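You operate a simulated robot arm through the tools that you are given. There is no shell and no other tool.

Carry out the task below with a simulated two-armed robot. There is one attempt and no reset: what you move stays moved.

Task
Set block J-56 in the black tray and prime a patch, then put the float back and close the pot.
Fine: load the small float in the small primer pot; the other block stays bare. Set down upright: small float. A coat counts when it lies all over at full strength: go over it till it gets no stronger.

It is judged by the outcome, as a careful person would: the job done as asked, and still so three seconds after it is handed in. It fails if anything else is knocked over, pushed out of place, dropped, spilled or broken.

Robot
Two 7-joint arms with fingered hands on one trunk that stands fixed in place. Base frame: the origin is at the foot of the trunk, x ahead of it, y to its left, z up; the work surface is at about z = 0.8. Units: m, rad, N and s.
The left shoulder is at [0.13, 0.173, 1.025], the right one opposite. With the tool pointing down near the work surface each hand reaches from about 0.1 to 0.86 m from the base axis, measured 20 degrees to its own side. Payload 3.5 kg a hand.
The tool frame of a hand sits at the grasp point between the pads (the TCP): z along the fingers, y along the line on which they close. The tips reach 0.03 m beyond it. The gripper opens to 0.104 m; its body begins 0.035 m behind the TCP. The gripper is a hand of 3 fingers: y runs from the thumb to the fingers, the wrist lies at [-0.015, -0.104, -0.178] in the tool frame.
Orientation is that of the tool frame in the base frame, as a unit quaternion [x, y, z, w]. With the fingers straight down and the wrist toward the robot, the tool's x, y and z point along [0, 1, 0], [1, 0, 0] and [0, 0, -1] of the base frame.

Tools
- The arms move only by the tool arm_command. It takes "left_commands", "right_commands" or both (then of equal length, played together; a hand with none holds still); each is one flat list of numbers, 6 for each row, row after row: the shift along the base's x, y, z in units of 50 mm (1.0 is 50 mm), then the turn, a rotation vector about the base's x, y, z in units of 4 degrees (1.0 is 4 degrees). In form: [dx, dy, dz, rx, ry, rz, dx, dy, dz, rx, ry, rz, ...]. A call has 1 to 20 rows; each row shifts and turns the commanded pose from where the row before left it. A call with a number of a shift or a turn outside -1 to 1 is refused whole. A row lasts 0.2 s, in which the tool goes at most 0.05 m and 0.15 rad; a call with a longer step from one row to the next is refused whole. A pose out of reach is approached as far as the arm can. The call stops where the force on the tool passes 40 N (or 10 N more than at its start, if that is more) or the arm is blocked; 0.2 s more then pass. In this call time passes only in rows, and 0.2 s behind the last. It gives the time, the measured TCP pose, the force on the tool (base axes), the opening and the grip force at its end, in the units of the frame above (readings bear some noise), with the torque about the TCP (base axes, N m) and any sound that the robot's microphone picked up, and new pictures: "views" is both (left out), scene, wrist or none (wrist: the cameras of the hands that moved).
- Cameras (640 x 400 px; columns grow to the right, rows downward): "scene" is now at [0.2466, 0.0223, 1.2034]; the picture's right is [0.41, -0.91, 0.00], its down [-0.43, -0.19, -0.88] and it looks along [0.81, 0.36, -0.47] (base axes); focal length 214 px, centre (320, 200). "left" rides on the left gripper at [-0.064, -0.094, -0.117] in its tool frame; the picture's right is [-0.72, -0.33, 0.61], its down [0.64, -0.65, 0.40] and it looks along [0.27, 0.68, 0.68] (tool axes); focal length 238 px, centre (320, 200). "right" rides on the right gripper at [0.064, -0.094, -0.117] in its tool frame; the picture's right is [-0.72, 0.33, -0.61], its down [-0.64, -0.65, 0.40] and it looks along [-0.27, 0.68, 0.68] (tool axes); focal length 238 px, centre (320, 200). There is no depth. A picture from a camera that has moved, and an enlarged one, comes with that camera's place and axes in the base frame and with its lens. The place of the scene camera against the robot may be out by one fixed shift of up to 0.025 m in any direction.
- slide_trunk(by): moves the trunk up (or, below 0, down) by that many m; the arms and the scene camera ride with it, the base frame stays. It gives what a move gives, with no picture.
- curl_fingers(index, middle, thumb_bend, thumb_turn, hand): sets how far each is bent, from 0 (flat) to 100 (curled in); at 30 the hand is open as for a grip, at 70 the pads meet at the TCP. One left out holds its place. A second passes; each finger stops where it meets its share of the squeeze, and holds until it gets a number again. It is the only way to open and close the hand. It gives what a move gives, with no picture; readings hold the bend of each and the force on the fingers (four entries, about 0 where the hand has none), thumb and palm. thumb_turn goes from beside the hand (0) to across from the fingers (100), as for a grip.
- turn_head(pan, tilt): turns the head with the scene camera to pan (to the left, within 1.501 rad either way) and tilt (down, from -0.506 to 1.204), counted from straight ahead of the robot (the tilt from the chest, where the trunk bows). It gives what a move gives, and a new picture of the scene camera.
- enlarge(camera, box): a new picture of the part [left, top, right, bottom] of that camera's present view, enlarged. It takes no simulated time.
- close_job(): hands the job in; it is judged then, once.

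Nothing tells you positions but the pictures and the camera data. Unless the task says otherwise, let go and move clear before handing in.

The tools are called as name(argument=value, ...) on one line, values as JSON. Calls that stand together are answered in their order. arm_command: Moves the arms, as the interface text tells. Its arguments: {"type":"object","properties":{"left_commands":{"type":"array"},"right_commands":{"type":"array"},"views":{"type":"string","enum":["both","scene","wrist","none"]}},"required":[]} The other tools are called the same way: slide_trunk (by) moves the trunk up or down; curl_fingers (index, middle, thumb_bend, thumb_turn, hand) moves the fingers one by one; turn_head (pan, tilt) turns the head that bears the scene camera; enlarge (camera, box) takes an enlarged picture of a part of a camera's view; close_job () hands the job in.

At the start:

```text
t: 0.0
left_ee_pos: [0.4145, 0.3879, 1.1826]
left_orientation: [0.707, 0.707, 0.0, 0.0]
left_contact_force: [-0.5, 0.0, 0.6]
left_torque: [-0.01, 0.03, 0.0]
left_finger_gap: 0.1032
left_grip_force: 0.0
left_shape: jaw
left_bend: [30.0, 30.0, 30.0, 98.0]
left_finger forces: [0.0, 0.0, 0.1, 0.0, 0.0, 0.0]
right_ee_pos: [0.522, -0.0487, 1.0575]
right_orientation: [0.708, 0.707, 0.0, 0.0]
right_contact_force: [-0.1, 0.4, -0.2]
right_torque: [0.0, 0.03, 0.02]
right_finger_gap: 0.1038
right_grip_force: 0.0
right_shape: jaw
right_bend: [30.0, 30.0, 30.0, 98.0]
right_finger forces: [0.0, 0.0, 0.0, 0.0, 0.1, 0.1]
trunk travel left (down, up): [-0.125, 0.629]
head pan, tilt (commanded): [0.421, 0.49]
```

scene: 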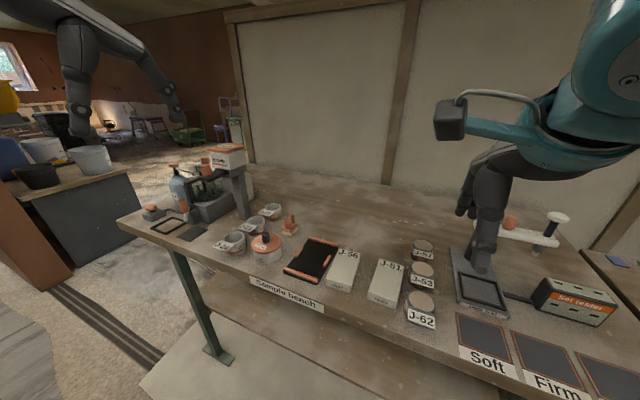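
right: 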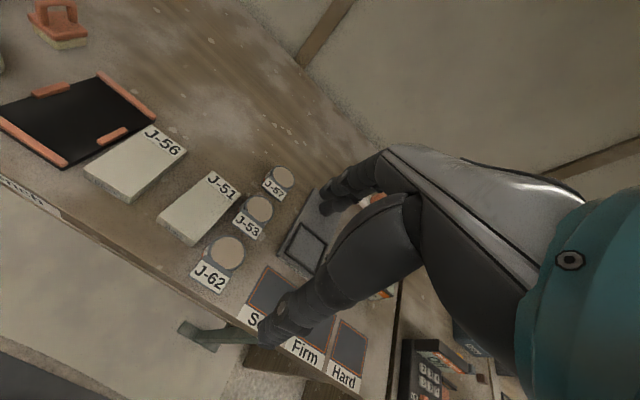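
left: 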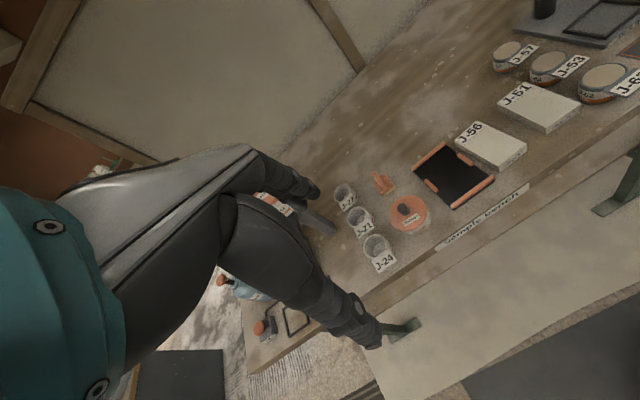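

I see a sample bench with two blocks (J-56, J-51), a black tray with orange rails, an orange-lidded pot, a small orange float, and other items. First I'll take enlarged views to locate things.

enlarge(camera="scene", box=[200, 180, 360, 300])

enlarge(camera="left", box=[320, 100, 540, 280])

enlarge(camera="scene", box=[320, 220, 480, 340])

enlarge(camera="right", box=[0, 0, 320, 220])

```text
3.33 times, centred on (280, 240) of scene
camera zoom: at [0.2466, 0.0223, 1.2034], right [0.41, -0.91, 0.0], down [-0.43, -0.19, -0.88], along [0.81, 0.36, -0.47], focal length 715 px, centre (453, 67)
```

zoom: 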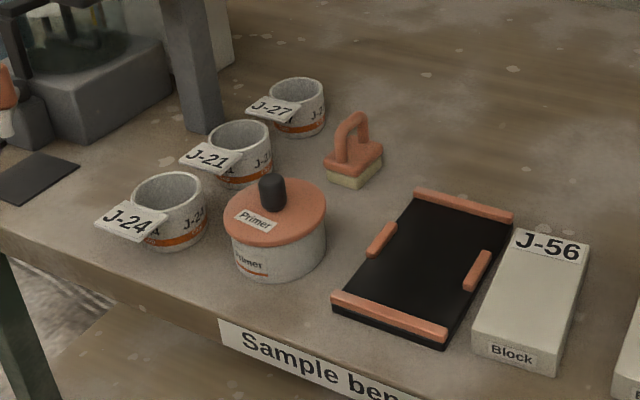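

```text
2.22 times, centred on (430, 190) of left
camera zoom: at [0.3199, 0.3238, 1.3004], right [-0.33, -0.72, -0.61], down [-0.65, 0.64, -0.4], along [0.68, 0.27, -0.68], focal length 530 px, centre (76, 222)
```

zoom: 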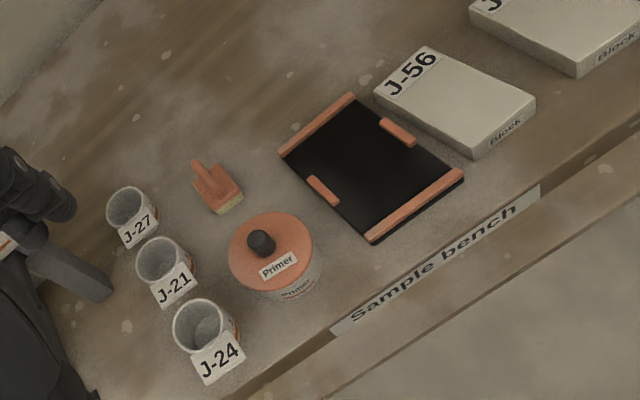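

```text
3.33 times, centred on (400, 280) of scene
camera zoom: at [0.2466, 0.0223, 1.2034], right [0.41, -0.91, 0.0], down [-0.43, -0.19, -0.88], along [0.81, 0.36, -0.47], focal length 715 px, centre (53, -67)
```

zoom: 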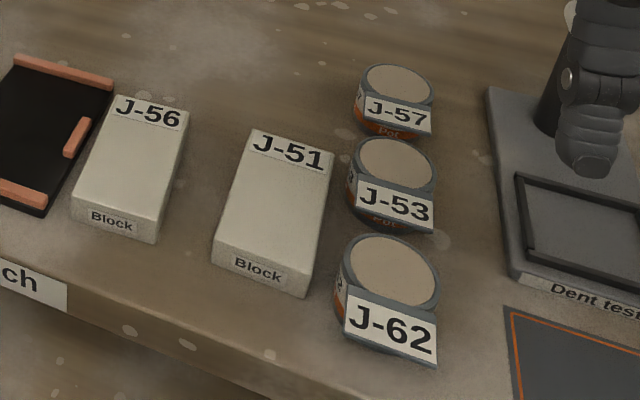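

```text
1.82 times, centred on (160, 110) of right
camera zoom: at [0.4257, 0.0157, 1.1749], right [0.33, -0.72, 0.61], down [-0.65, -0.64, -0.4], along [0.68, -0.27, -0.68], focal length 433 px, centre (611, 364)
```

zoom: 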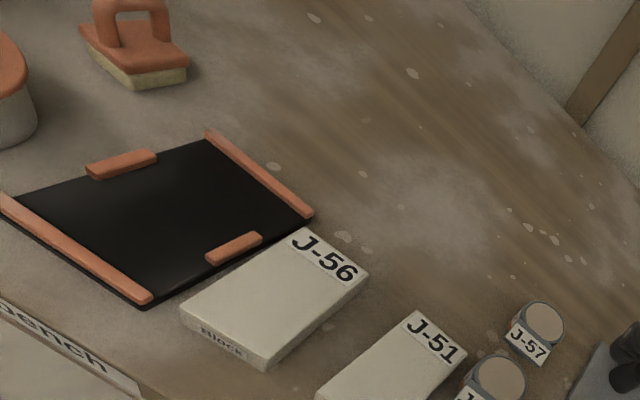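

I see one pot labelled Primer with a knobbed lid, one small float standing left of the tray, and the J-56 block right of the tray. I'll look over the rest of the bench before moving anything.

turn_head(pan=-0.3, tilt=0.6)

turn_head(pan=0.4, tilt=0.95)

```text
t: 1.1
left_ee_pos: [0.4149, 0.3869, 1.1833]
left_orientation: [0.708, 0.707, 0.0, 0.0]
left_contact_force: [0.1, -0.5, 0.4]
left_torque: [-0.01, -0.01, -0.02]
left_finger_gap: 0.1036
left_grip_force: 0.0
left_shape: jaw
left_bend: [30.0, 30.0, 30.0, 98.0]
left_finger forces: [0.0, 0.0, 0.0, 0.1, 0.0, 0.0]
right_ee_pos: [0.5221, -0.0491, 1.0576]
right_orientation: [0.708, 0.707, 0.0, 0.0]
right_contact_force: [0.3, 0.1, -0.7]
right_torque: [-0.01, 0.0, 0.02]
right_finger_gap: 0.1037
right_grip_force: 0.1
right_shape: jaw
right_bend: [30.0, 30.0, 30.0, 98.0]
right_finger forces: [0.0, 0.0, 0.1, 0.0, 0.0, 0.0]
trunk travel left (down, up): [-0.125, 0.629]
head pan, tilt (commanded): [-0.3, 0.6]
camera scene: at [0.2478, -0.041, 1.1936], right [-0.29, -0.96, 0.0], down [-0.54, 0.17, -0.83], along [0.79, -0.24, -0.56], focal length 214 px, centre (320, 200)
```

scene: 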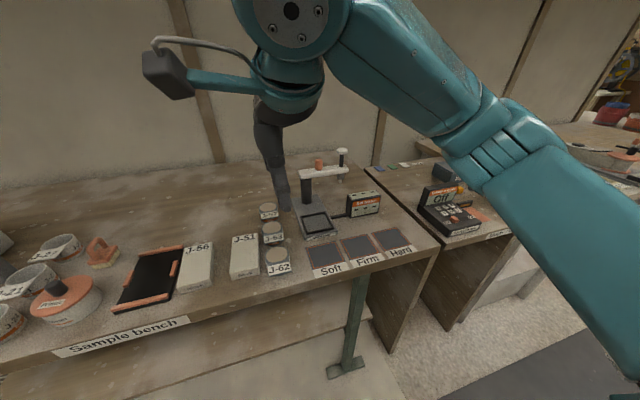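

```text
t: 2.1
left_ee_pos: [0.4145, 0.3874, 1.183]
left_orientation: [0.707, 0.707, -0.001, 0.0]
left_contact_force: [0.3, 0.1, -0.7]
left_torque: [-0.01, 0.0, 0.04]
left_finger_gap: 0.1034
left_grip_force: 0.1
left_shape: jaw
left_bend: [30.0, 30.0, 30.0, 98.0]
left_finger forces: [0.0, 0.0, 0.0, 0.0, 0.0, 0.0]
right_ee_pos: [0.5208, -0.0491, 1.0585]
right_orientation: [0.707, 0.707, 0.0, 0.0]
right_contact_force: [0.0, -0.2, -0.4]
right_torque: [0.0, 0.01, 0.03]
right_finger_gap: 0.1035
right_grip_force: 0.1
right_shape: jaw
right_bend: [30.0, 30.0, 30.0, 98.0]
right_finger forces: [0.1, 0.0, 0.1, 0.0, 0.0, 0.0]
trunk travel left (down, up): [-0.125, 0.629]
head pan, tilt (commanded): [0.4, 0.949]
camera scene: at [0.2304, 0.0133, 1.1652], right [0.39, -0.92, 0.0], down [-0.75, -0.32, -0.58], along [0.54, 0.23, -0.81], focal length 214 px, centre (320, 200)
```

scene: 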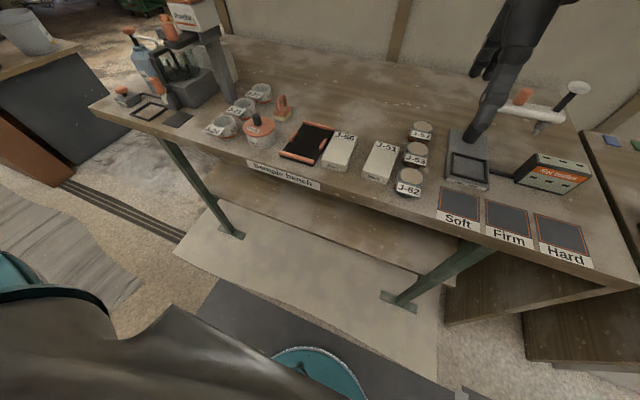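

Nothing else on the bench looks like a second pot or float. I'll enlarge the key objects further to fix their orientation.

enlarge(camera="left", box=[370, 150, 450, 200])

enlarge(camera="left", box=[380, 180, 460, 240])

enlarge(camera="right", box=[70, 110, 200, 210])

enlarge(camera="scene", box=[200, 80, 300, 150])

```text
8.00 times, centred on (410, 175) of left
camera zoom: at [0.3199, 0.3238, 1.3004], right [-0.33, -0.72, -0.61], down [-0.65, 0.64, -0.4], along [0.68, 0.27, -0.68], focal length 1907 px, centre (-400, 400)
```

zoom: 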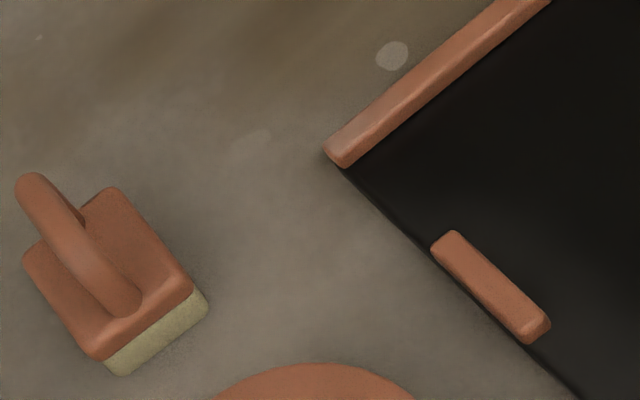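

```text
6.67 times, centred on (420, 210) of left
camera zoom: at [0.3199, 0.3238, 1.3004], right [-0.33, -0.72, -0.61], down [-0.65, 0.64, -0.4], along [0.68, 0.27, -0.68], focal length 1589 px, centre (-347, 133)
```

zoom: 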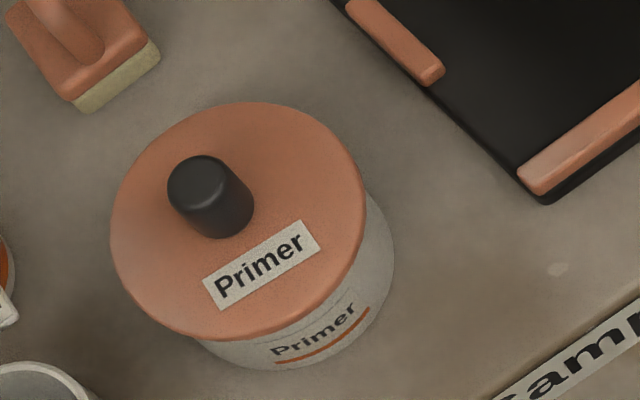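

```text
4.00 times, centred on (135, 160) of right
camera zoom: at [0.4257, 0.0157, 1.1749], right [0.33, -0.72, 0.61], down [-0.65, -0.64, -0.4], along [0.68, -0.27, -0.68], focal length 953 px, centre (1060, 360)
```

zoom: 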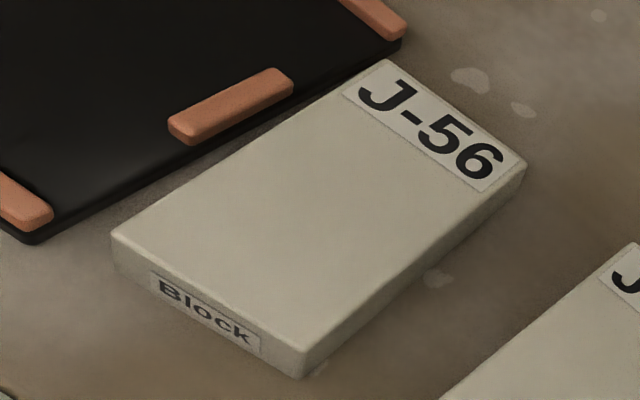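

```text
5.71 times, centred on (250, 115) of scene
camera zoom: at [0.2304, 0.0133, 1.1652], right [0.39, -0.92, 0.0], down [-0.75, -0.32, -0.58], along [0.54, 0.23, -0.81], focal length 1226 px, centre (720, 686)
```

zoom: 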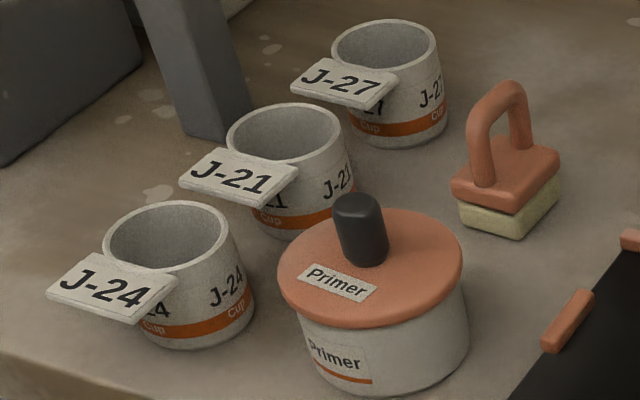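

The float's handle runs along x (ahead), so the hand must close along y. I'll turn the left hand so its wrist points left, hover it over the bench, and move the right arm out of the way.

arm_command(left_commands=[0.135, -0.1, -0.08, 0, 0, -1, 0.135, -0.1, -0.08, 0, 0, -1, 0.135, -0.1, -0.08, 0, 0, -1, 0.135, -0.1, -0.08, 0, 0, -1, 0.135, -0.1, -0.08, 0, 0, -1, 0.135, -0.1, -0.08, 0, 0, -1, 0.135, -0.1, -0.08, 0, 0, -1, 0.135, -0.1, -0.08, 0, 0, -1, 0.135, -0.1, -0.08, 0, 0, -1, 0.135, -0.1, -0.08, 0, 0, -1, 0.135, -0.1, -0.08, 0, 0, -1, 0.135, -0.1, -0.08, 0, 0, -1, 0.135, -0.1, -0.08, 0, 0, -1, 0.135, -0.1, -0.08, 0, 0, -1, 0.135, -0.1, -0.08, 0, 0, -1, 0.135, -0.1, -0.08, 0, 0, -1, 0.135, -0.1, -0.08, 0, 0, -1, 0.135, -0.1, -0.08, 0, 0, -1, 0.135, -0.1, -0.08, 0, 0, -1, 0.135, -0.1, -0.08, 0, 0, -1], right_commands=[-0.1, -0.2, 0.1, 0, 0, 0, -0.1, -0.2, 0.1, 0, 0, 0, -0.1, -0.2, 0.1, 0, 0, 0, -0.1, -0.2, 0.1, 0, 0, 0, -0.1, -0.2, 0.1, 0, 0, 0, -0.1, -0.2, 0.1, 0, 0, 0, -0.1, -0.2, 0.1, 0, 0, 0, -0.1, -0.2, 0.1, 0, 0, 0, -0.1, -0.2, 0.1, 0, 0, 0, -0.1, -0.2, 0.1, 0, 0, 0, -0.1, -0.2, 0.1, 0, 0, 0, -0.1, -0.2, 0.1, 0, 0, 0, -0.1, -0.2, 0.1, 0, 0, 0, -0.1, -0.2, 0.1, 0, 0, 0, -0.1, -0.2, 0.1, 0, 0, 0, -0.1, -0.2, 0.1, 0, 0, 0, -0.1, -0.2, 0.1, 0, 0, 0, -0.1, -0.2, 0.1, 0, 0, 0, -0.1, -0.2, 0.1, 0, 0, 0, -0.1, -0.2, 0.1, 0, 0, 0], views="both")

```text
t: 6.3
left_ee_pos: [0.5513, 0.2866, 1.1041]
left_orientation: [0.996, 0.087, 0.0, 0.0]
left_contact_force: [0.2, -0.5, 0.0]
left_torque: [0.0, 0.03, 0.01]
left_finger_gap: 0.1039
left_grip_force: 0.1
left_shape: jaw
left_bend: [30.0, 30.0, 30.0, 98.0]
left_finger forces: [0.0, 0.0, 0.0, 0.0, 0.0, 0.0]
right_ee_pos: [0.4209, -0.2495, 1.1585]
right_orientation: [0.706, 0.708, -0.001, 0.0]
right_contact_force: [-0.2, -0.4, 0.4]
right_torque: [-0.04, 0.02, 0.01]
right_finger_gap: 0.1038
right_grip_force: 0.1
right_shape: jaw
right_bend: [30.0, 30.0, 30.0, 98.0]
right_finger forces: [0.0, 0.0, 0.0, 0.0, 0.0, 0.1]
trunk travel left (down, up): [-0.125, 0.629]
head pan, tilt (commanded): [0.4, 0.949]
camera scene: at [0.2303, 0.0133, 1.1652], right [0.39, -0.92, 0.0], down [-0.75, -0.32, -0.58], along [0.54, 0.23, -0.81], focal length 214 px, centre (320, 200)
camera right: at [0.3257, -0.1839, 1.2758], right [0.33, -0.72, 0.61], down [-0.65, -0.64, -0.4], along [0.68, -0.27, -0.68], focal length 238 px, centre (320, 200)
camera left: at [0.4714, 0.3688, 1.22], right [-0.76, 0.2, -0.61], down [0.52, 0.75, -0.4], along [0.38, -0.63, -0.68], focal length 238 px, centre (320, 200)
```

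scene: 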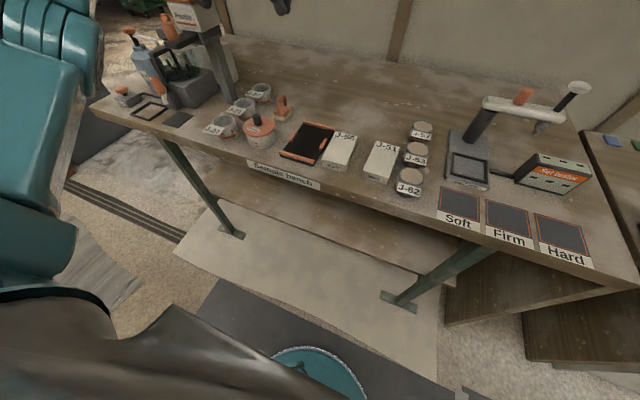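
right: 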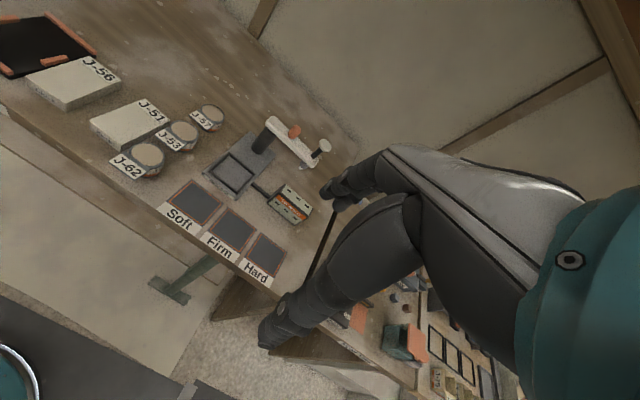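
left: 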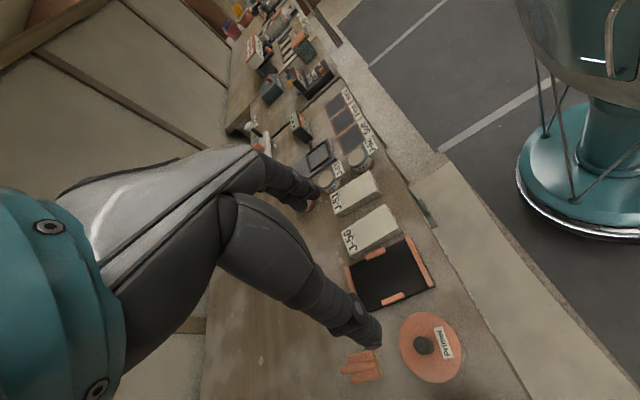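

The left wrist camera now sees block, tray, pot and float together. I'll enlarge for exact positions.

enlarge(camera="left", box=[320, 160, 440, 235])

enlarge(camera="left", box=[330, 225, 450, 310])

enlarge(camera="left", box=[330, 300, 480, 395])

```text
5.33 times, centred on (380, 198) of left
camera zoom: at [0.4714, 0.3688, 1.22], right [-0.76, 0.2, -0.61], down [0.52, 0.75, -0.4], along [0.38, -0.63, -0.68], focal length 1271 px, centre (0, 213)
```

zoom: 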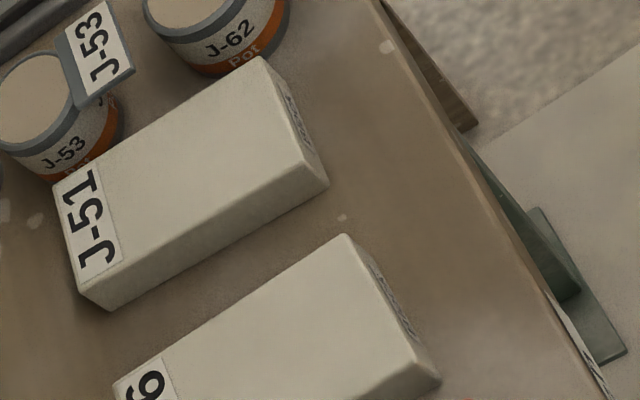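

```text
4.71 times, centred on (390, 268) of left
camera zoom: at [0.4714, 0.3688, 1.22], right [-0.76, 0.2, -0.61], down [0.52, 0.75, -0.4], along [0.38, -0.63, -0.68], focal length 1122 px, centre (-9, -118)
```

zoom: 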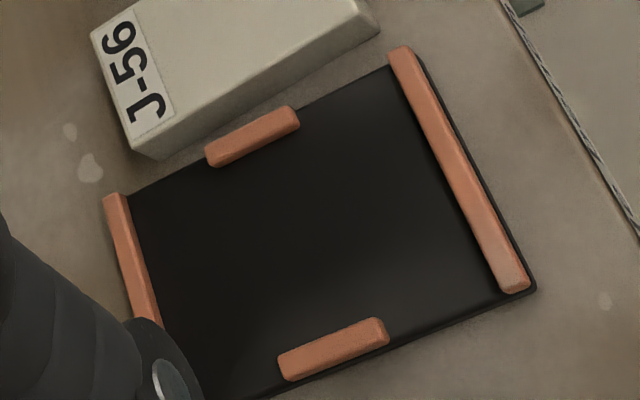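

```text
4.21 times, centred on (405, 348) of left
camera zoom: at [0.4714, 0.3688, 1.22], right [-0.76, 0.2, -0.61], down [0.52, 0.75, -0.4], along [0.38, -0.63, -0.68], focal length 1004 px, centre (-38, -421)
```

zoom: 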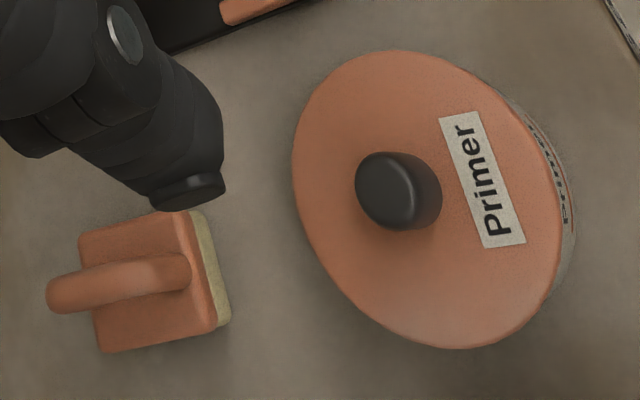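

enlarge(camera="left", box=[365, 245, 405, 270])

enlarge(camera="left", box=[380, 280, 440, 315])

enlarge(camera="left", box=[335, 195, 415, 245])

enlarge(camera="left", box=[340, 255, 380, 300])

enlarge(camera="left", box=[400, 230, 440, 255])

```text
16.00 times, centred on (385, 258) of left
camera zoom: at [0.4714, 0.3688, 1.22], right [-0.76, 0.2, -0.61], down [0.52, 0.75, -0.4], along [0.38, -0.63, -0.68], focal length 3814 px, centre (-720, -720)
```

zoom: 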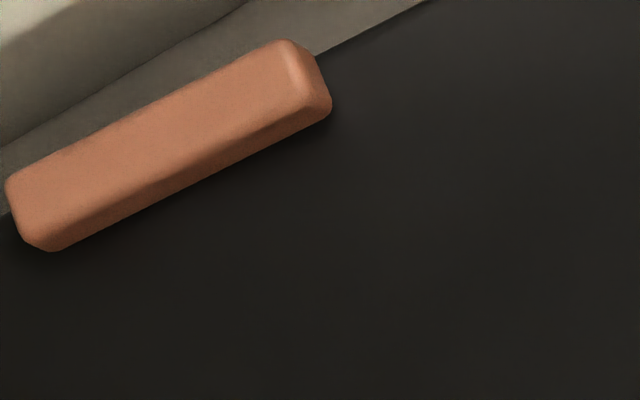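

```text
10.67 times, centred on (410, 298) of left
camera zoom: at [0.4714, 0.3688, 1.22], right [-0.76, 0.2, -0.61], down [0.52, 0.75, -0.4], along [0.38, -0.63, -0.68], focal length 2542 px, centre (-640, -840)
```

zoom: 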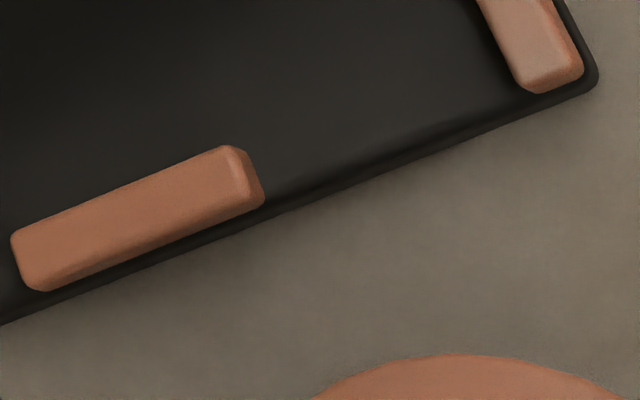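

```text
8.00 times, centred on (375, 220) of left
camera zoom: at [0.4714, 0.3688, 1.22], right [-0.76, 0.2, -0.61], down [0.52, 0.75, -0.4], along [0.38, -0.63, -0.68], focal length 1907 px, centre (-120, 40)
```

zoom: 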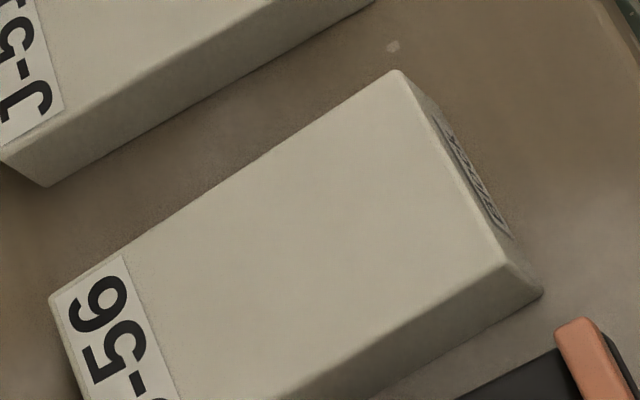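

```text
8.89 times, centred on (360, 278) of left
camera zoom: at [0.4714, 0.3688, 1.22], right [-0.76, 0.2, -0.61], down [0.52, 0.75, -0.4], along [0.38, -0.63, -0.68], focal length 2119 px, centre (-36, -489)
```

zoom: 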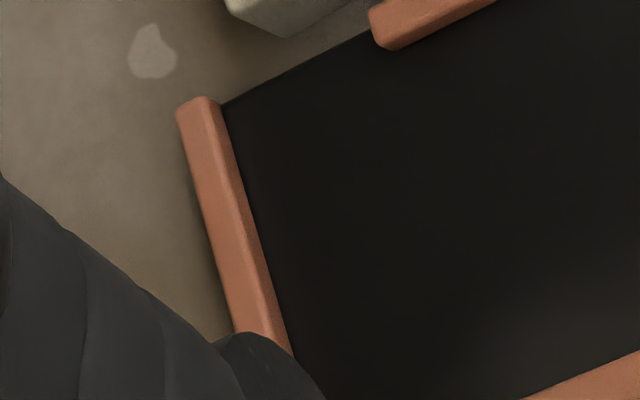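

```text
16.00 times, centred on (420, 242) of left
camera zoom: at [0.4714, 0.3688, 1.22], right [-0.76, 0.2, -0.61], down [0.52, 0.75, -0.4], along [0.38, -0.63, -0.68], focal length 3814 px, centre (-1280, -480)
```

zoom: 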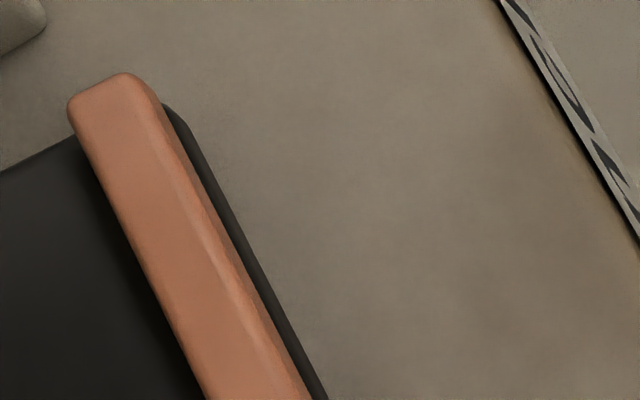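

From the wrist camera: tray inner space is x 0.553–0.679, y 0.190–0.266; block J-56 is centred near (0.609, 0.140), about 0.058 wide, its top at z≈0.821, turned ~3°. I'll hover over the block and pre-shape the hand to a narrower gap.

arm_command(left_commands=[0.2308, -0.5864, -0.616, 0, 0, -0.35, 0.2308, -0.5864, -0.616, 0, 0, -0.35, 0.2308, -0.5864, -0.616, 0, 0, -0.35, 0.2308, -0.5864, -0.616, 0, 0, -0.35, 0.2308, -0.5864, -0.616, 0, 0, -0.35], views="none")

curl_fingers(hand="left", index=41, middle=41, thumb_bend=41)

enlarge(camera="left", box=[200, 140, 440, 290])

turn_head(pan=0.3, tilt=0.7)

```text
t: 7.5
left_ee_pos: [0.61, 0.1425, 0.9495]
left_orientation: [1.0, 0.026, 0.0, 0.0]
left_contact_force: [0.1, -0.6, -0.3]
left_torque: [-0.01, 0.03, -0.02]
left_finger_gap: 0.1038
left_grip_force: 0.1
left_shape: jaw
left_bend: [30.0, 30.0, 30.0, 98.0]
left_finger forces: [0.0, 0.1, 0.0, 0.0, 0.0, 0.0]
right_ee_pos: [0.4208, -0.2494, 1.1582]
right_orientation: [0.708, 0.707, -0.001, 0.0]
right_contact_force: [0.2, 0.1, 0.1]
right_torque: [0.01, -0.02, 0.0]
right_finger_gap: 0.1038
right_grip_force: 0.0
right_shape: jaw
right_bend: [30.0, 30.0, 30.0, 98.0]
right_finger forces: [0.0, 0.1, 0.1, 0.0, 0.0, 0.0]
trunk travel left (down, up): [-0.125, 0.629]
head pan, tilt (commanded): [0.4, 0.949]
```

```text
t: 8.6
left_ee_pos: [0.6083, 0.1423, 0.9499]
left_orientation: [1.0, 0.026, -0.001, 0.0]
left_contact_force: [-0.1, -0.7, 0.0]
left_torque: [0.03, 0.0, -0.03]
left_finger_gap: 0.076
left_grip_force: 0.0
left_shape: fingers
left_bend: [41.0, 41.0, 41.0, 98.0]
left_finger forces: [0.0, 0.1, 0.0, 0.1, 0.0, 0.0]
right_ee_pos: [0.422, -0.2484, 1.1589]
right_orientation: [0.707, 0.707, 0.0, 0.0]
right_contact_force: [-1.0, -0.1, 0.3]
right_torque: [-0.03, -0.01, -0.01]
right_finger_gap: 0.1035
right_grip_force: 0.0
right_shape: jaw
right_bend: [30.0, 30.0, 30.0, 98.0]
right_finger forces: [0.0, 0.0, 0.0, 0.1, 0.0, 0.1]
trunk travel left (down, up): [-0.125, 0.629]
head pan, tilt (commanded): [0.4, 0.949]
```

```text
2.67 times, centred on (320, 215) of left
camera zoom: at [0.5398, 0.233, 1.066], right [-0.74, 0.29, -0.61], down [0.61, 0.69, -0.4], along [0.3, -0.67, -0.68], focal length 636 px, centre (320, 160)
```

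zoom: 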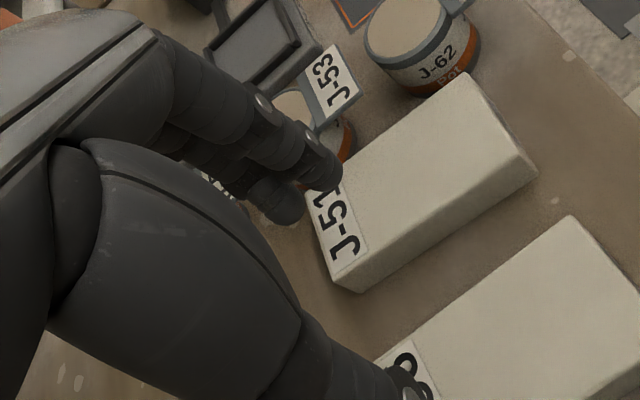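

```text
t: 9.3
left_ee_pos: [0.6089, 0.1422, 0.9489]
left_orientation: [1.0, 0.027, 0.0, -0.001]
left_contact_force: [0.0, -0.7, -0.9]
left_torque: [-0.03, -0.01, -0.02]
left_finger_gap: 0.0759
left_grip_force: 0.2
left_shape: fingers
left_bend: [41.0, 41.0, 41.0, 98.0]
left_finger forces: [0.0, 0.0, 0.0, 0.0, 0.0, 0.0]
right_ee_pos: [0.4207, -0.2485, 1.1593]
right_orientation: [0.707, 0.707, 0.0, -0.001]
right_contact_force: [0.9, 0.4, 0.8]
right_torque: [0.03, 0.01, -0.04]
right_finger_gap: 0.1038
right_grip_force: 0.0
right_shape: jaw
right_bend: [30.0, 30.0, 30.0, 98.0]
right_finger forces: [0.1, 0.1, 0.0, 0.1, 0.0, 0.0]
trunk travel left (down, up): [-0.125, 0.629]
head pan, tilt (commanded): [0.3, 0.7]
camera scene: at [0.2445, 0.0102, 1.1849], right [0.3, -0.96, 0.0], down [-0.62, -0.19, -0.76], along [0.73, 0.23, -0.64], focal length 214 px, centre (320, 200)
```

scene: 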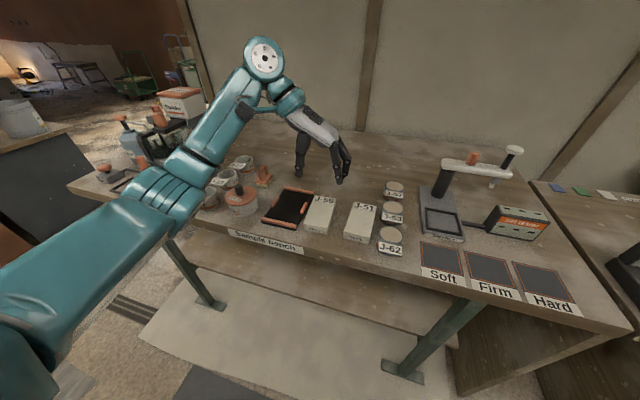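

The gap is 0.076. I'll enlarge the scene view of the hand to see where its fingertips are relative to the block.

enlarge(camera="scene", box=[250, 110, 410, 260])

arm_command(left_commands=[0, 0, -1, 0, 0, 0], views="wrist")

enlarge(camera="scene", box=[270, 120, 390, 240])

```text
2.67 times, centred on (330, 185) of scene
camera zoom: at [0.2445, 0.0102, 1.1849], right [0.3, -0.96, 0.0], down [-0.62, -0.19, -0.76], along [0.73, 0.23, -0.64], focal length 572 px, centre (293, 240)
```

zoom: 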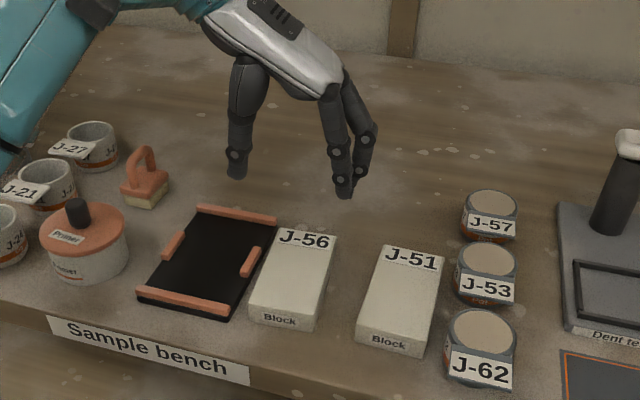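

```text
t: 9.7
left_ee_pos: [0.6095, 0.1429, 0.8982]
left_orientation: [1.0, 0.025, 0.0, 0.0]
left_contact_force: [0.7, 0.0, 0.2]
left_torque: [-0.02, 0.01, 0.01]
left_finger_gap: 0.076
left_grip_force: 0.1
left_shape: fingers
left_bend: [41.0, 41.0, 41.0, 98.0]
left_finger forces: [0.0, 0.0, 0.0, 0.0, 0.1, 0.1]
right_ee_pos: [0.4216, -0.2489, 1.1577]
right_orientation: [0.707, 0.707, -0.001, 0.0]
right_contact_force: [0.0, -0.8, -0.9]
right_torque: [0.01, 0.01, 0.02]
right_finger_gap: 0.1037
right_grip_force: 0.0
right_shape: jaw
right_bend: [30.0, 30.0, 30.0, 98.0]
right_finger forces: [0.1, 0.1, 0.1, 0.0, 0.0, 0.0]
trunk travel left (down, up): [-0.125, 0.629]
head pan, tilt (commanded): [0.3, 0.7]
camera left: at [0.5405, 0.2325, 1.0154], right [-0.74, 0.29, -0.61], down [0.61, 0.69, -0.4], along [0.3, -0.67, -0.68], focal length 238 px, centre (320, 200)
```

left: 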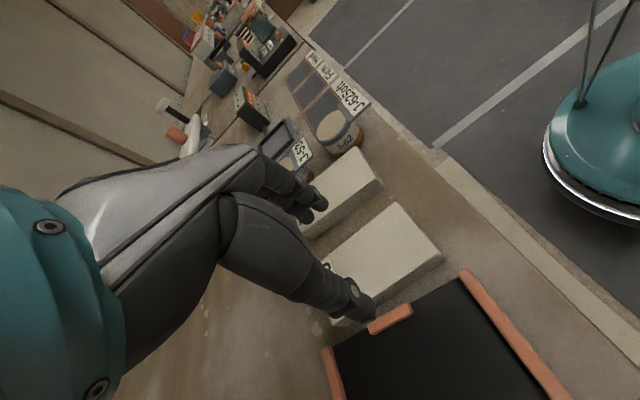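

```text
3.33 times, centred on (330, 180) of scene
camera zoom: at [0.245, 0.0103, 1.1848], right [0.3, -0.96, 0.0], down [-0.62, -0.19, -0.76], along [0.73, 0.23, -0.64], focal length 715 px, centre (287, 267)
```

zoom: 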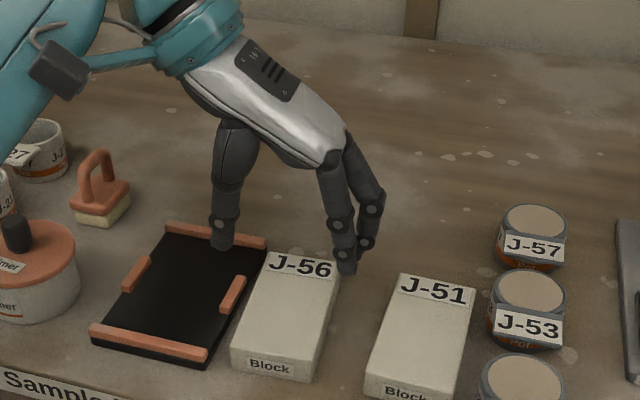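

The hand straddles the block as expected. I'll descend in small steps toward a shallow grip.

arm_command(left_commands=[0, -0.02, -0.4, 0, 0, 0, 0, 0, -0.4, 0, 0, 0], views="wrist")

enlarge(camera="scene", box=[290, 170, 370, 240])

enlarge(camera="left", box=[270, 170, 450, 330])

```text
t: 10.3
left_ee_pos: [0.6071, 0.1409, 0.8591]
left_orientation: [1.0, 0.026, 0.0, 0.0]
left_contact_force: [0.9, -0.3, 0.1]
left_torque: [0.0, 0.0, -0.02]
left_finger_gap: 0.0759
left_grip_force: 0.0
left_shape: fingers
left_bend: [41.0, 41.0, 41.0, 98.0]
left_finger forces: [0.0, 0.1, 0.0, 0.0, 0.0, 0.0]
right_ee_pos: [0.4204, -0.2482, 1.158]
right_orientation: [0.707, 0.707, 0.0, 0.001]
right_contact_force: [-0.2, -0.1, -0.3]
right_torque: [-0.03, -0.01, -0.04]
right_finger_gap: 0.1037
right_grip_force: 0.1
right_shape: jaw
right_bend: [30.0, 30.0, 30.0, 98.0]
right_finger forces: [0.0, 0.0, 0.0, 0.0, 0.0, 0.1]
trunk travel left (down, up): [-0.125, 0.629]
head pan, tilt (commanded): [0.3, 0.7]
camera left: at [0.5389, 0.2321, 0.9768], right [-0.74, 0.29, -0.61], down [0.61, 0.69, -0.4], along [0.3, -0.67, -0.68], focal length 238 px, centre (320, 200)
```

left: 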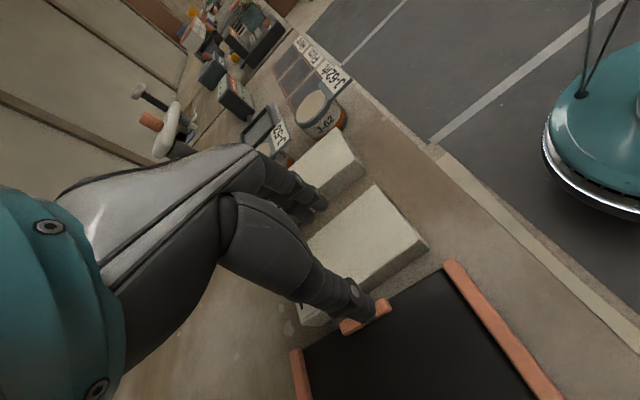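

```text
5.71 times, centred on (330, 205) of scene
camera zoom: at [0.2446, 0.0103, 1.1849], right [0.3, -0.96, 0.0], down [-0.62, -0.19, -0.76], along [0.73, 0.23, -0.64], focal length 1226 px, centre (263, 171)
```

zoom: 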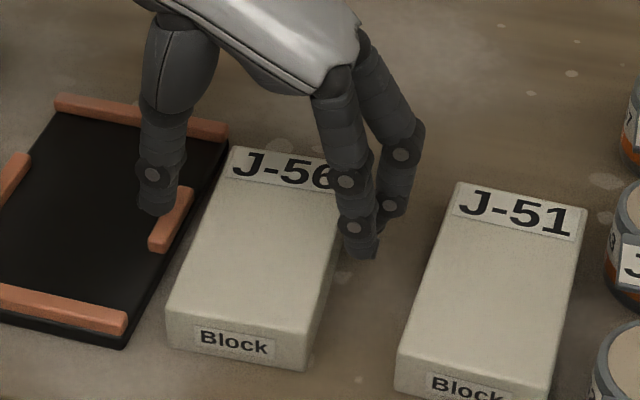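

```text
2.50 times, centred on (360, 250) of left
camera zoom: at [0.5389, 0.2321, 0.9768], right [-0.74, 0.29, -0.61], down [0.61, 0.69, -0.4], along [0.3, -0.67, -0.68], focal length 596 px, centre (220, 75)
```

zoom: 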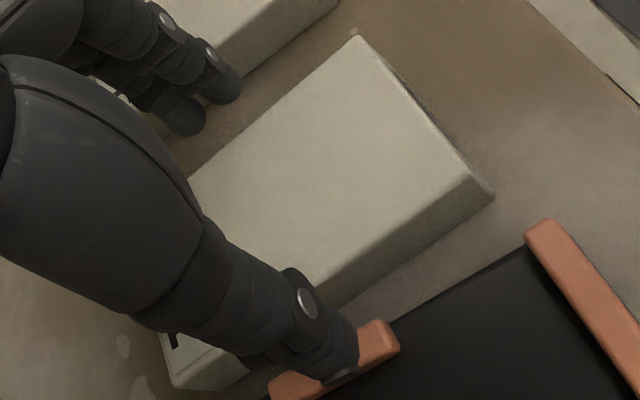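

arm_command(left_commands=[0.02, 0, -0.16, 0, 0, 0, 0, 0, -0.12, 0, 0, 0], views="wrist")

enlarge(camera="scene", box=[290, 170, 370, 240])

enlarge(camera="left", box=[270, 170, 430, 350])

```text
t: 10.9
left_ee_pos: [0.608, 0.1409, 0.8478]
left_orientation: [1.0, 0.026, 0.001, 0.001]
left_contact_force: [0.1, -0.3, 5.5]
left_torque: [0.3, 0.02, 0.02]
left_finger_gap: 0.0767
left_grip_force: 3.1
left_shape: fingers
left_bend: [41.0, 41.0, 40.0, 98.0]
left_finger forces: [0.0, 0.0, 0.0, 0.0, 5.8, 0.0]
right_ee_pos: [0.4205, -0.2484, 1.1604]
right_orientation: [0.707, 0.707, 0.0, 0.0]
right_contact_force: [-0.2, -0.5, -0.1]
right_torque: [0.0, -0.02, -0.03]
right_finger_gap: 0.1036
right_grip_force: 0.0
right_shape: jaw
right_bend: [30.0, 30.0, 30.0, 98.0]
right_finger forces: [0.0, 0.0, 0.0, 0.0, 0.1, 0.0]
trunk travel left (down, up): [-0.125, 0.629]
head pan, tilt (commanded): [0.3, 0.7]
camera left: at [0.5394, 0.231, 0.9642], right [-0.73, 0.29, -0.62], down [0.61, 0.69, -0.4], along [0.31, -0.67, -0.68], focal length 238 px, centre (320, 200)
```

left: 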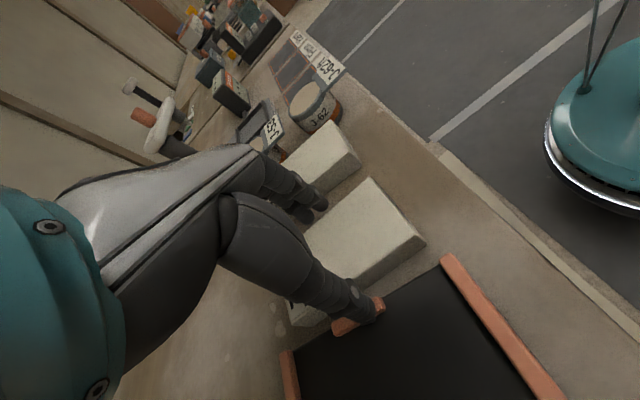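

```text
5.71 times, centred on (330, 205) of scene
camera zoom: at [0.2438, 0.01, 1.1853], right [0.3, -0.96, 0.0], down [-0.61, -0.19, -0.77], along [0.73, 0.23, -0.64], focal length 1226 px, centre (263, 171)
```

zoom: 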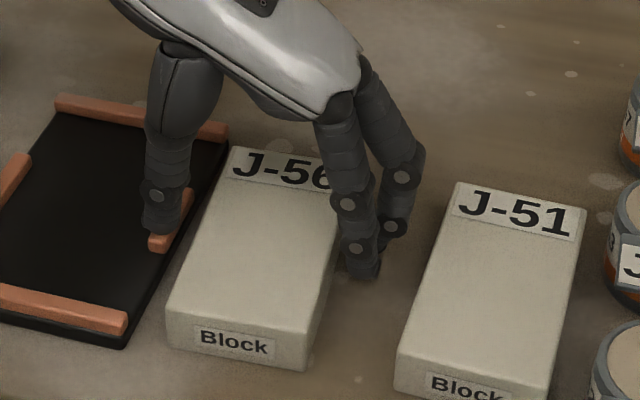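

```text
2.22 times, centred on (350, 260) of left
camera zoom: at [0.5394, 0.231, 0.9642], right [-0.73, 0.29, -0.62], down [0.61, 0.69, -0.4], along [0.31, -0.67, -0.68], focal length 530 px, centre (253, 67)
```

zoom: 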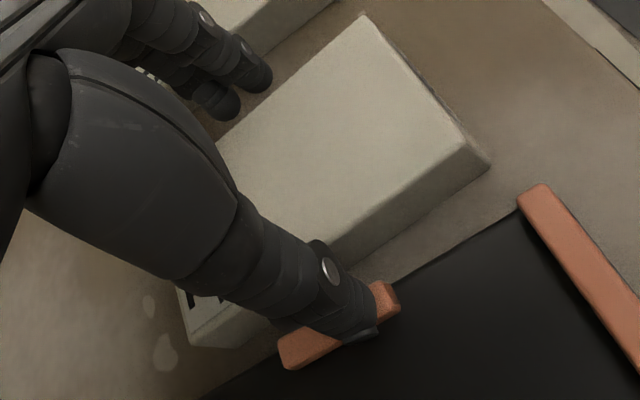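

The thumb tip just rests on the tray's tab (5 N), so I'll raise a few millimetres and close on the block's upper edge.

arm_command(left_commands=[0, 0, 0.08, 0, 0, 0], views="none")

curl_fingers(hand="left", index=62, middle=62, thumb_bend=62)

enlarge(camera="scene", box=[290, 170, 370, 240])

enlarge(camera="left", box=[270, 170, 430, 350])

```text
t: 11.3
left_ee_pos: [0.6085, 0.1405, 0.8502]
left_orientation: [1.0, 0.027, -0.002, -0.001]
left_contact_force: [0.5, 0.1, 0.0]
left_torque: [0.02, -0.01, -0.01]
left_finger_gap: 0.0761
left_grip_force: 0.2
left_shape: fingers
left_bend: [41.0, 41.0, 41.0, 98.0]
left_finger forces: [0.1, 0.0, 0.1, 0.1, 0.5, 0.0]
right_ee_pos: [0.4209, -0.2495, 1.1595]
right_orientation: [0.707, 0.707, 0.0, 0.0]
right_contact_force: [-0.2, 0.6, 0.0]
right_torque: [0.03, 0.0, 0.03]
right_finger_gap: 0.1039
right_grip_force: 0.0
right_shape: jaw
right_bend: [30.0, 30.0, 30.0, 98.0]
right_finger forces: [0.0, 0.0, 0.0, 0.0, 0.1, 0.1]
trunk travel left (down, up): [-0.125, 0.629]
head pan, tilt (commanded): [0.3, 0.7]
```

```text
t: 12.3
left_ee_pos: [0.6092, 0.1406, 0.8501]
left_orientation: [1.0, 0.027, -0.001, 0.0]
left_contact_force: [0.2, -1.3, 1.1]
left_torque: [-0.01, -0.04, -0.06]
left_finger_gap: 0.0547
left_grip_force: 15.2
left_shape: fingers
left_bend: [52.0, 55.0, 48.0, 96.0]
left_finger forces: [7.5, 7.5, 0.0, 0.0, 14.9, 0.1]
right_ee_pos: [0.4213, -0.2491, 1.1593]
right_orientation: [0.707, 0.707, 0.0, -0.001]
right_contact_force: [0.8, 0.4, -0.3]
right_torque: [-0.04, 0.02, -0.01]
right_finger_gap: 0.1035
right_grip_force: 0.0
right_shape: jaw
right_bend: [30.0, 30.0, 30.0, 98.0]
right_finger forces: [0.0, 0.0, 0.0, 0.0, 0.0, 0.1]
trunk travel left (down, up): [-0.125, 0.629]
head pan, tilt (commanded): [0.3, 0.7]
```

```text
5.71 times, centred on (330, 205) of scene
camera zoom: at [0.2444, 0.0101, 1.185], right [0.3, -0.96, 0.0], down [-0.62, -0.19, -0.77], along [0.73, 0.23, -0.64], focal length 1226 px, centre (263, 171)
```

zoom: 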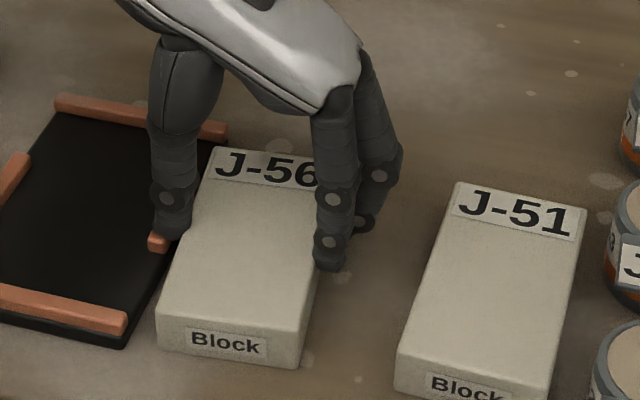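

```text
2.22 times, centred on (350, 260) of left
camera zoom: at [0.54, 0.2311, 0.9668], right [-0.74, 0.29, -0.61], down [0.61, 0.69, -0.4], along [0.3, -0.67, -0.68], focal length 530 px, centre (253, 67)
```

zoom: 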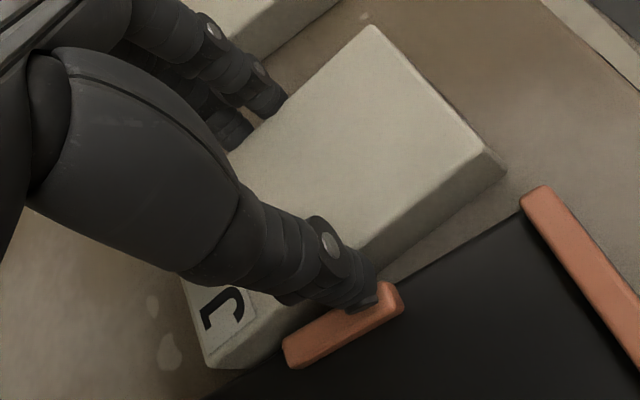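

The block is held with 15 N. I'll lift a little and check that it hangs level.

arm_command(left_commands=[0, 0, 0.2, 0, 0, 0, 0, 0, 0.2, 0, 0, 0, 0, 0, 0.2, 0, 0, 0], views="wrist")

enlarge(camera="scene", box=[280, 150, 380, 240])

enlarge(camera="left", box=[270, 170, 430, 350])

```text
t: 13.1
left_ee_pos: [0.6099, 0.1417, 0.8791]
left_orientation: [1.0, 0.026, 0.0, 0.001]
left_contact_force: [-0.2, -0.1, -1.5]
left_torque: [-0.03, -0.01, 0.0]
left_finger_gap: 0.0548
left_grip_force: 14.4
left_shape: fingers
left_bend: [52.0, 55.0, 48.0, 96.0]
left_finger forces: [7.5, 6.8, 0.0, 0.1, 14.3, 0.0]
right_ee_pos: [0.4195, -0.2482, 1.1584]
right_orientation: [0.707, 0.707, 0.0, 0.001]
right_contact_force: [0.6, -0.2, 0.5]
right_torque: [0.0, 0.0, -0.01]
right_finger_gap: 0.1039
right_grip_force: 0.0
right_shape: jaw
right_bend: [30.0, 30.0, 30.0, 98.0]
right_finger forces: [0.1, 0.0, 0.0, 0.0, 0.1, 0.0]
trunk travel left (down, up): [-0.125, 0.629]
head pan, tilt (commanded): [0.3, 0.7]
camera left: at [0.5407, 0.2312, 0.9962], right [-0.74, 0.29, -0.61], down [0.61, 0.69, -0.4], along [0.3, -0.67, -0.68], focal length 238 px, centre (320, 200)
```

left: 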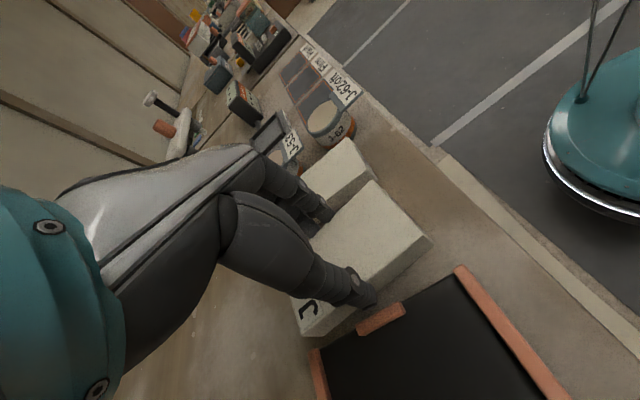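

```text
4.44 times, centred on (330, 195) of scene
camera zoom: at [0.2445, 0.0102, 1.185], right [0.3, -0.96, 0.0], down [-0.62, -0.19, -0.76], along [0.73, 0.23, -0.64], focal length 953 px, centre (276, 222)
```

zoom: 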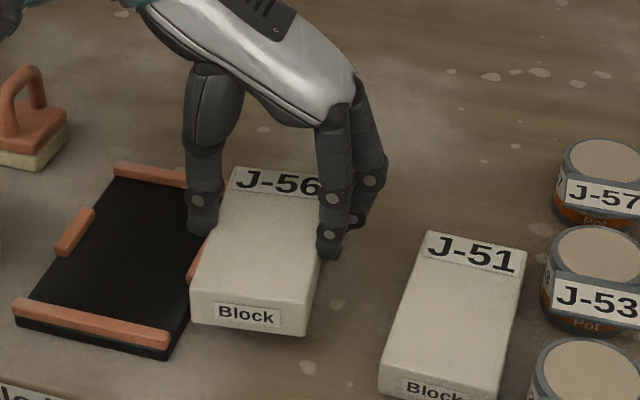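

```text
2.22 times, centred on (350, 260) of left
camera zoom: at [0.5407, 0.2312, 0.9962], right [-0.74, 0.29, -0.61], down [0.61, 0.69, -0.4], along [0.3, -0.67, -0.68], focal length 530 px, centre (253, 67)
```

zoom: 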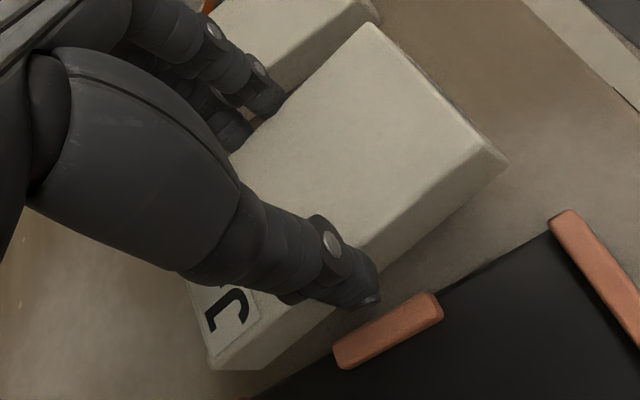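

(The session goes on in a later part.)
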